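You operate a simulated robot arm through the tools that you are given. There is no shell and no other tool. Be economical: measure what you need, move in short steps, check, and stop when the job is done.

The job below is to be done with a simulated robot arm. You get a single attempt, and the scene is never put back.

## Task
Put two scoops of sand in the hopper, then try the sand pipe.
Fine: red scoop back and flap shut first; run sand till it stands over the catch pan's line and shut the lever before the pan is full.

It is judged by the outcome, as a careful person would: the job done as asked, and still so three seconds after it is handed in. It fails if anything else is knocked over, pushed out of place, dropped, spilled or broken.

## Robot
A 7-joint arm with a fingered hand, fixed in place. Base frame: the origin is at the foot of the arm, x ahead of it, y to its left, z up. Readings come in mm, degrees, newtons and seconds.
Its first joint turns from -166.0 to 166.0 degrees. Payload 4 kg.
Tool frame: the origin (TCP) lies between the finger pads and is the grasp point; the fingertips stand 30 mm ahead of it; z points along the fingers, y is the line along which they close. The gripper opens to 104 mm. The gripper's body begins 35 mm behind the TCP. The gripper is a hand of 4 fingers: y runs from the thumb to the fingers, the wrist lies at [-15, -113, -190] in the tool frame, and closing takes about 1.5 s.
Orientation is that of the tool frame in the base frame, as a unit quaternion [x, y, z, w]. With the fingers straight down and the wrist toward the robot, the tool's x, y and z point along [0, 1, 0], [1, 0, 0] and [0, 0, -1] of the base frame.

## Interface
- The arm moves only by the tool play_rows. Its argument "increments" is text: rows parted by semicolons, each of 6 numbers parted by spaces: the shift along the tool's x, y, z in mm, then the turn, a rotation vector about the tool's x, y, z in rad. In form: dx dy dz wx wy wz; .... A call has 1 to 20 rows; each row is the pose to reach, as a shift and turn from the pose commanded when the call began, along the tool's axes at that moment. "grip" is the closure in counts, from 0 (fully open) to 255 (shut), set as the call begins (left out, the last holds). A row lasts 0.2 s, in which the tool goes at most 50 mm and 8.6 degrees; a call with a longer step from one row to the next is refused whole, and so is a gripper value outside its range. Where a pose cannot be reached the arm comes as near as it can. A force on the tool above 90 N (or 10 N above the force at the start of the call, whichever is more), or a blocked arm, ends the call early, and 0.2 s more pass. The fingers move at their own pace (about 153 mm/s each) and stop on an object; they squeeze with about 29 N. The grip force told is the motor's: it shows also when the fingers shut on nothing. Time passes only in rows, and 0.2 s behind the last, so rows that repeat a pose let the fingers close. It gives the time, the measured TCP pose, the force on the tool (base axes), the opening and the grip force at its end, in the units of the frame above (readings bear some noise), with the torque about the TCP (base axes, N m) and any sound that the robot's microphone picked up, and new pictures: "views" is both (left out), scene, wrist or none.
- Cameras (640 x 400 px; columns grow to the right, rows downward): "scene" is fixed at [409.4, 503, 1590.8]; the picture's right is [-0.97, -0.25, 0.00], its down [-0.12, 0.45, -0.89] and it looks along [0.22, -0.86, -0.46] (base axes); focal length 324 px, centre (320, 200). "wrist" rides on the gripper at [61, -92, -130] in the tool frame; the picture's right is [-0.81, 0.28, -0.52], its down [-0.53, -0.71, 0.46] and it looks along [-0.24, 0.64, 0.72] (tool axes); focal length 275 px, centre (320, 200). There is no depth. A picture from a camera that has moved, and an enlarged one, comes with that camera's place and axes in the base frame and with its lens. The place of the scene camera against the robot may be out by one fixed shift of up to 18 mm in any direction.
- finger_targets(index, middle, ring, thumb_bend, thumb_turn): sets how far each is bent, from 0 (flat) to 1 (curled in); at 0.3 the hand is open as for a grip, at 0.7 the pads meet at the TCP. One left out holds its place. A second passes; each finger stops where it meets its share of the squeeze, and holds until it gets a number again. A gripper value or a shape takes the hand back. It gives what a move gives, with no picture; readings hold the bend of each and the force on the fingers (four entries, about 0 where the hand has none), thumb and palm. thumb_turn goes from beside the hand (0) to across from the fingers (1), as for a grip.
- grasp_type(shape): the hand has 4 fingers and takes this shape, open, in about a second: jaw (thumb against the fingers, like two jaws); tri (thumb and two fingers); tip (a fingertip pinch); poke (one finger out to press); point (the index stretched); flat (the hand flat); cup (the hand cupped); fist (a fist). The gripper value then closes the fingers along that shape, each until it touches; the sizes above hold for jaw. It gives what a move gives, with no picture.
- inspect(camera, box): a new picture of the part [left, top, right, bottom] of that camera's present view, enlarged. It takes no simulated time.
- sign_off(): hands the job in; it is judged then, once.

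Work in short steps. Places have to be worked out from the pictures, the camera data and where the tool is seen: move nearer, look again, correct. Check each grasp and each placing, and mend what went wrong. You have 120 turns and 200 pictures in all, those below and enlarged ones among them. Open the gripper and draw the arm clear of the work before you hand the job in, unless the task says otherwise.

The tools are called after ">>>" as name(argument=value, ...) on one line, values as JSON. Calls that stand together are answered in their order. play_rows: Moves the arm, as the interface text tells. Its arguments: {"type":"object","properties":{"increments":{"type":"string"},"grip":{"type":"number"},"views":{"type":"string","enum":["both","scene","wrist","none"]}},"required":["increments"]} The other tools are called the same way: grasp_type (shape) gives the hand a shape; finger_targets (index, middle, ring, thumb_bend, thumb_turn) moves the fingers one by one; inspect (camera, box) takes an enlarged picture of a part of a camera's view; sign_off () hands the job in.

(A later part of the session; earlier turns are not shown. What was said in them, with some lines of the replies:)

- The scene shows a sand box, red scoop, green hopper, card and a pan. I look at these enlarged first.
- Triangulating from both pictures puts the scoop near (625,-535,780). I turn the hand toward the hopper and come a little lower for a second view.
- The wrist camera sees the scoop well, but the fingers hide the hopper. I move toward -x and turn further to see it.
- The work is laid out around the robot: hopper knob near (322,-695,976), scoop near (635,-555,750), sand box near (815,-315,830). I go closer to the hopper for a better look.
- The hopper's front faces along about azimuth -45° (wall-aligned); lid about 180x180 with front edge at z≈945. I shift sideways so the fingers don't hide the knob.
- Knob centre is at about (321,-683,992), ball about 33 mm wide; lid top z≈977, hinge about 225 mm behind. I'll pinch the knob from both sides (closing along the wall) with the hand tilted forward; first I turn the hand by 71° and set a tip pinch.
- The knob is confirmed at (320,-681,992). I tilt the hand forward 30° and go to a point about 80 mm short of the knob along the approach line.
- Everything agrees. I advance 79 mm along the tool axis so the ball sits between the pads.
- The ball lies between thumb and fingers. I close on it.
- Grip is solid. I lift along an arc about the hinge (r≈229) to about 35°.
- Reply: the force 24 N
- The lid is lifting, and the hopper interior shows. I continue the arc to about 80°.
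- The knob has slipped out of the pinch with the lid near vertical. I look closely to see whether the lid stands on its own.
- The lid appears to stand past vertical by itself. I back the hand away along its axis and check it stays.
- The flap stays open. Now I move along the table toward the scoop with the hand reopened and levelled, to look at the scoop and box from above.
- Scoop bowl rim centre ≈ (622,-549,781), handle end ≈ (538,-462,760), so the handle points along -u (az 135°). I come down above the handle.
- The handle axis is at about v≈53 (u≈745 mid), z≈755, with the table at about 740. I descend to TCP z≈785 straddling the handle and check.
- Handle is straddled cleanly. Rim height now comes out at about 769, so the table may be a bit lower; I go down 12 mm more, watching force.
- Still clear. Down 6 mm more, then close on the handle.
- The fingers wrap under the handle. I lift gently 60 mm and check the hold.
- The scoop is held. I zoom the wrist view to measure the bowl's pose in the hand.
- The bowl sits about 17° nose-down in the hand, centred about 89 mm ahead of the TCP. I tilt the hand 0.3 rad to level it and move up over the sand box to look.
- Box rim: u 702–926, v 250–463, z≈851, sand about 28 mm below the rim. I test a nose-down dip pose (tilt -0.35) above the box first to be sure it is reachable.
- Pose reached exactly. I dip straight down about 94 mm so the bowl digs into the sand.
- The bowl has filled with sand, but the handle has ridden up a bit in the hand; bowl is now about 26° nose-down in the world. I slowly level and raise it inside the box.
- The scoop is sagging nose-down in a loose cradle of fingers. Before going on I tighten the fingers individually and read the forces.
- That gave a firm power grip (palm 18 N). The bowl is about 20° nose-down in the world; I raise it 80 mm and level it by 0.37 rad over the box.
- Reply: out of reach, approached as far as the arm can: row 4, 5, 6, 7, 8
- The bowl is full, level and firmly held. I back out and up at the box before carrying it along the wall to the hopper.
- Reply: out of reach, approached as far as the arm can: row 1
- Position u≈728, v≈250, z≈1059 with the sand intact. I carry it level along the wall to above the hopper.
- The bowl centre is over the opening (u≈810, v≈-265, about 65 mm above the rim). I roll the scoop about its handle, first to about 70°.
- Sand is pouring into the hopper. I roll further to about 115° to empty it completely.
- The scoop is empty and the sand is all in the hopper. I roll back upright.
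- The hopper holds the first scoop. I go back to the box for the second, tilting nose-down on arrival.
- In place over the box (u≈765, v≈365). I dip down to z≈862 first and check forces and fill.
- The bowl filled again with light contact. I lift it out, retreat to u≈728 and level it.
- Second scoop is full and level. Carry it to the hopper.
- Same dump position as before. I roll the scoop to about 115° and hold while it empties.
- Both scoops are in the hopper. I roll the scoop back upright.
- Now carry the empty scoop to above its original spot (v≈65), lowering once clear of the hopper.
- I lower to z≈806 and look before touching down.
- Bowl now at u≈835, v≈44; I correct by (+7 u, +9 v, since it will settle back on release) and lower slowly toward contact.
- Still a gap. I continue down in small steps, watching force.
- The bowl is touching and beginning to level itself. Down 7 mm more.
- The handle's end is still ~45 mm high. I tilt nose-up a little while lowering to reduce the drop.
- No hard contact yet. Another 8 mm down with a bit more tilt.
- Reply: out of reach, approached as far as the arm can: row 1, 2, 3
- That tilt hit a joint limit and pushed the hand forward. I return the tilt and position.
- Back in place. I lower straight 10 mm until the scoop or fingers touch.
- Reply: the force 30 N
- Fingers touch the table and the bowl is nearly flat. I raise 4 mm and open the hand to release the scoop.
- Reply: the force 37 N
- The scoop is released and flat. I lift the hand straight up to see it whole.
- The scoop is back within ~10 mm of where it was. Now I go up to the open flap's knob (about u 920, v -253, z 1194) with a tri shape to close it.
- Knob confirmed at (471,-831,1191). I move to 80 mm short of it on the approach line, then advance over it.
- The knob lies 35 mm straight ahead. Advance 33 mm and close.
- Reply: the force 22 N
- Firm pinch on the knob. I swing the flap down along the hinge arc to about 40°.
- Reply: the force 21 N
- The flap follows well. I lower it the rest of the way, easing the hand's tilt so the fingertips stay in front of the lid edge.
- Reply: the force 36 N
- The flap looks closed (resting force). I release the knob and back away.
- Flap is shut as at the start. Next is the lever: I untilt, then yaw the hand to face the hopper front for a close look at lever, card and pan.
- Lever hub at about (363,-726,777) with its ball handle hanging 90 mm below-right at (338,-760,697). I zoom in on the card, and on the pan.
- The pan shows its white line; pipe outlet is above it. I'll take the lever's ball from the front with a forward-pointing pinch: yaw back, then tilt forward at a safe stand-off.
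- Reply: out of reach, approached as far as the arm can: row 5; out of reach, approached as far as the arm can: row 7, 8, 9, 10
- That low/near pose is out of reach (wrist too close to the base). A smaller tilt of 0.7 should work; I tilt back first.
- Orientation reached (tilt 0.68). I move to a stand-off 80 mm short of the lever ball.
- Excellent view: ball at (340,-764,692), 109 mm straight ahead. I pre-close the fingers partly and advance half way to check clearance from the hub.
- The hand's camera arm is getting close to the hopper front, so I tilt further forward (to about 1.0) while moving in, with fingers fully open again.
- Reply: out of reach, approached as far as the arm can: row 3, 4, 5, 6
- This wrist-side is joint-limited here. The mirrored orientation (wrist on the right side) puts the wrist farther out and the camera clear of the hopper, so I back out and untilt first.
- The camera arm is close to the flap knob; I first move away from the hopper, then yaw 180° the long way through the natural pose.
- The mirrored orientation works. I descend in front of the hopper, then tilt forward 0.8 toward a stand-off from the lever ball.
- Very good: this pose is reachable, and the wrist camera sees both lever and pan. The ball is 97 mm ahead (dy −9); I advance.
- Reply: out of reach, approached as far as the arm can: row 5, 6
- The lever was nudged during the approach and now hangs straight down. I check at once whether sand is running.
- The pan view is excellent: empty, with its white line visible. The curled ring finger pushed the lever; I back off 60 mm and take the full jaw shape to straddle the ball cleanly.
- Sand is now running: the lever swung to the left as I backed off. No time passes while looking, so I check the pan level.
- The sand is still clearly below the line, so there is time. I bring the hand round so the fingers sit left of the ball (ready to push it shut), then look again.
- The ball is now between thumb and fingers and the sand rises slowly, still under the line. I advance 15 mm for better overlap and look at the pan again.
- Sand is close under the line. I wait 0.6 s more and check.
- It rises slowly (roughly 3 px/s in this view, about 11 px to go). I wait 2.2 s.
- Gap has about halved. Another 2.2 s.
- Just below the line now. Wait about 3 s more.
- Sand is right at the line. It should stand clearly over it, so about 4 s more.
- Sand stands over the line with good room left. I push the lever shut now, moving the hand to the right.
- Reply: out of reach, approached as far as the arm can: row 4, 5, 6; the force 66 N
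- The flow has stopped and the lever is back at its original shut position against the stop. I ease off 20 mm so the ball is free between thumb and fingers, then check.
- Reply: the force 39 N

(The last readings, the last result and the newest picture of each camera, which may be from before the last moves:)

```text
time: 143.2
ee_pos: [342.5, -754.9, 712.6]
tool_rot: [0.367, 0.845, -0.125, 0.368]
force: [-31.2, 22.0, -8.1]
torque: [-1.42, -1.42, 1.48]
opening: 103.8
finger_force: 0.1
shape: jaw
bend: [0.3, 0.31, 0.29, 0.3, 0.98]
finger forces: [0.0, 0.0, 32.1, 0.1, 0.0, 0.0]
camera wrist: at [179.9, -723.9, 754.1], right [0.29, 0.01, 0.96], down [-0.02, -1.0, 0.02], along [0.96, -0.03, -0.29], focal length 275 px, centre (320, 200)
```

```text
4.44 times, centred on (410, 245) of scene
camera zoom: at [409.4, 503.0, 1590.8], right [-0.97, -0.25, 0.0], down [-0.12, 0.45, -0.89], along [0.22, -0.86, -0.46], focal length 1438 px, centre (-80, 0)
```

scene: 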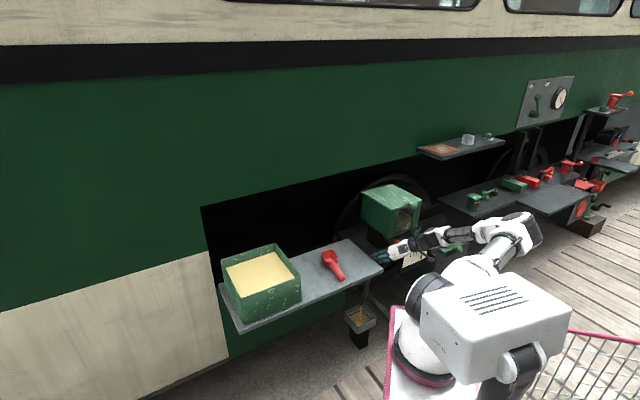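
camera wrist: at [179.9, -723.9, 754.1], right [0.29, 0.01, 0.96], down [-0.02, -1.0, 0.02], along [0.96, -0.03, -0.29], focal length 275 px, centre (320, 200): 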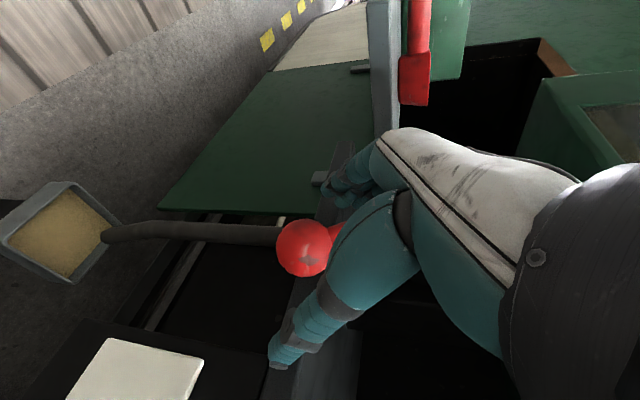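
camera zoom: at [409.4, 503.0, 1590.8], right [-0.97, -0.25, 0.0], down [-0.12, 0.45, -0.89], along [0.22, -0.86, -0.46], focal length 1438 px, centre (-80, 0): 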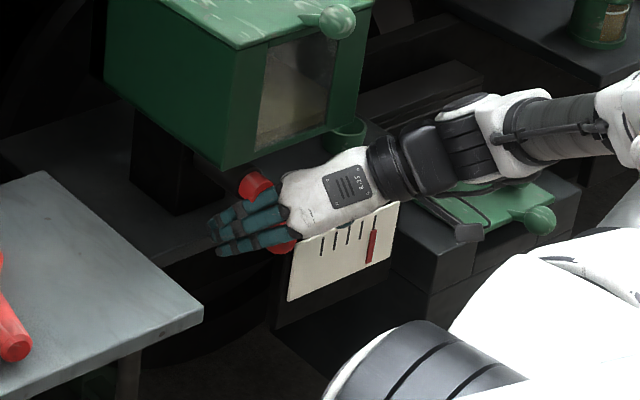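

Ball is centred in the gap; only a fingertip presses the hub. I retreat straight back along the tool axis.

>>> play_rows(increments="0 0 -15 0 0 0; 0 0 -35 0 0 0; 0 0 -60 0 0 0; 0 0 -90 0 0 0; 0 0 -90 0 0 0", views="wrist")

>>> inspect(camera="scene", box=[370, 200, 450, 290])

>>> inspect(camera="scene", box=[345, 295, 385, 335])

```text
time: 144.4
ee_pos: [296.3, -710.6, 775.0]
tool_rot: [0.366, 0.845, -0.126, 0.369]
force: [-0.1, -0.7, -0.3]
torque: [0.01, -0.02, -0.01]
opening: 103.9
finger_force: 0.1
shape: jaw
bend: [0.3, 0.3, 0.3, 0.3, 0.98]
finger forces: [0.0, 0.0, 0.0, 0.0, 0.1, 0.0]
camera wrist: at [133.9, -680.7, 816.2], right [0.29, 0.02, 0.96], down [-0.02, -1.0, 0.02], along [0.96, -0.03, -0.29], focal length 275 px, centre (320, 200)
```

wrist: 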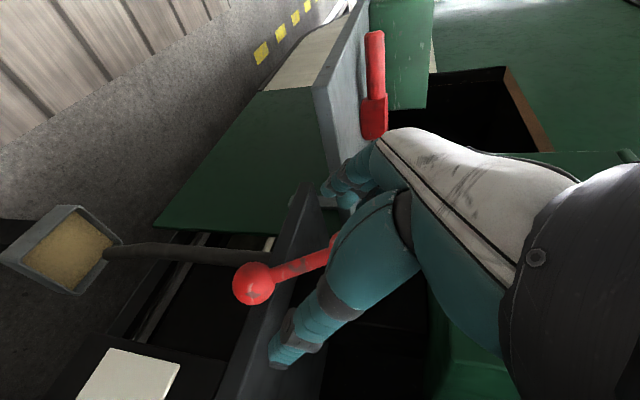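

```text
4.44 times, centred on (410, 245) of scene
camera zoom: at [409.4, 503.0, 1590.8], right [-0.97, -0.25, 0.0], down [-0.12, 0.45, -0.89], along [0.22, -0.86, -0.46], focal length 1438 px, centre (-80, 0)
```

zoom: 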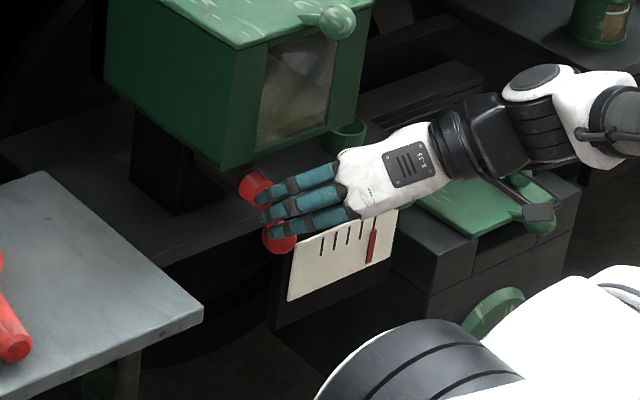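

```text
10.00 times, centred on (365, 315) of scene
camera zoom: at [409.4, 503.0, 1590.8], right [-0.97, -0.25, 0.0], down [-0.12, 0.45, -0.89], along [0.22, -0.86, -0.46], focal length 3236 px, centre (-130, -950)
```

zoom: 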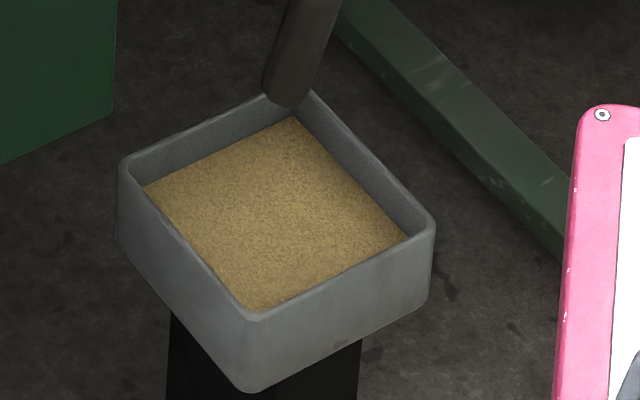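

The lever is shut as at the start, no flow, sand over the line. I draw the arm further back and up, clear of the work.

>>> play_rows(increments="0 0 -40 0 0 0; 0 0 -80 0 0 0; 0 0 -115 0 0.1 0; 0 0 -140 0 0.22 0; 0 0 -160 0 0.34 0; 0 0 -180 0 0.46 0; 0 0 -200 0 0.58 0; 0 0 -215 0 0.7 0; 0 0 -225 0 0.8 0; 0 0 -225 0 0.8 0")

>>> inspect(camera="scene", box=[330, 170, 470, 290])

>>> inspect(camera="scene", box=[210, 220, 400, 360])

```text
time: 146.6
ee_pos: [175.6, -603.9, 932.3]
tool_rot: [0.386, 0.922, 0.027, 0.01]
force: [-0.3, 0.0, -0.1]
torque: [0.04, 0.0, 0.01]
opening: 103.7
finger_force: 0.1
shape: jaw
bend: [0.3, 0.3, 0.3, 0.3, 0.98]
finger forces: [0.0, 0.1, 0.0, 0.0, 0.0, 0.0]
camera wrist: at [62.8, -630.1, 1056.8], right [0.74, -0.41, 0.53], down [-0.12, -0.86, -0.5], along [0.66, 0.31, -0.69], focal length 275 px, centre (320, 200)
```

scene: 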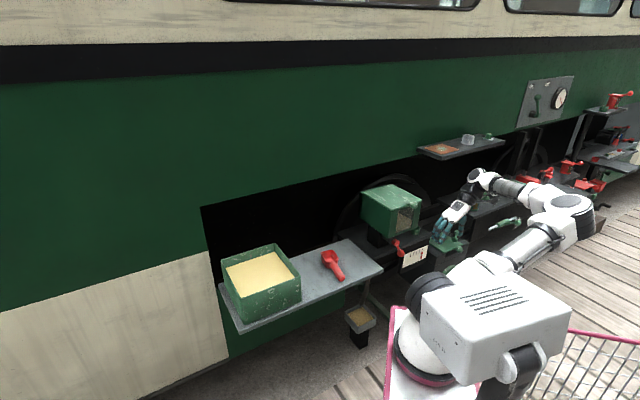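
wrist: 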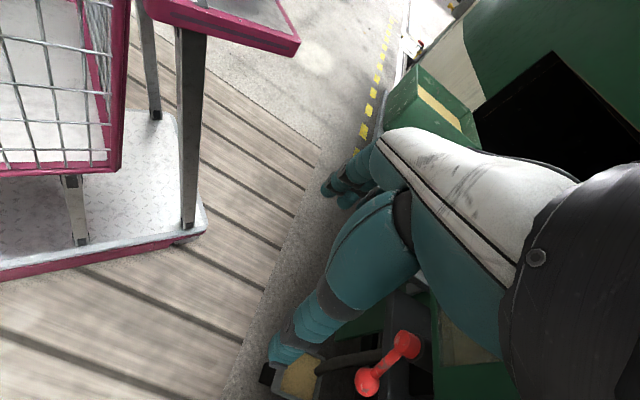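

```text
3.33 times, centred on (400, 230) of scene
camera zoom: at [409.4, 503.0, 1590.8], right [-0.97, -0.25, 0.0], down [-0.12, 0.45, -0.89], along [0.22, -0.86, -0.46], focal length 1079 px, centre (53, 100)
```

zoom: 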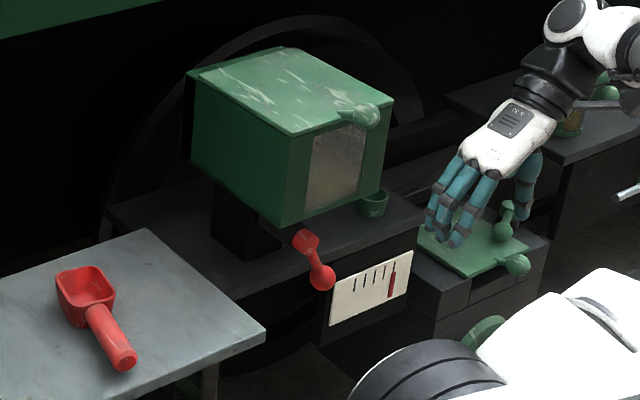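

```text
2.86 times, centred on (305, 290) of scene
camera zoom: at [409.4, 503.0, 1590.8], right [-0.97, -0.25, 0.0], down [-0.12, 0.45, -0.89], along [0.22, -0.86, -0.46], focal length 925 px, centre (363, -57)
```

zoom: 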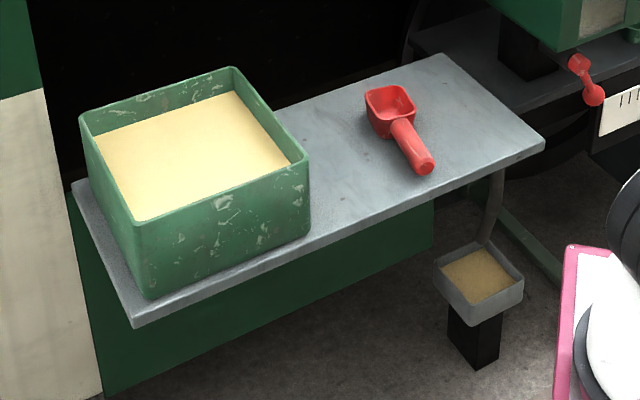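

Everything checks out: flap shut, scoop back, lever at its original shut position, sand over the line and below the rim, hand open and clear. I hand it in.

>>> sign_off()

```text
The job is handed in.
```

I put two scoops of sand in the hopper and ran sand through the pipe into the catch pan. It stands over the line and below the rim, and the lever is shut with no flow.

- **Before the lever was shifted:** the scoop was back and the flap was shut. The scoop lies about 10 mm from where it was, with its handle turned slightly.
- **Lever opened by accident:** the hand knocked the lever open before I meant to start the sand. The pan was nearly empty then, so I let it run on and pushed the lever shut once the sand was over the line.
- **At hand-in:** the hand was open and clear of the work. I saw nothing spilled or moved out of place.
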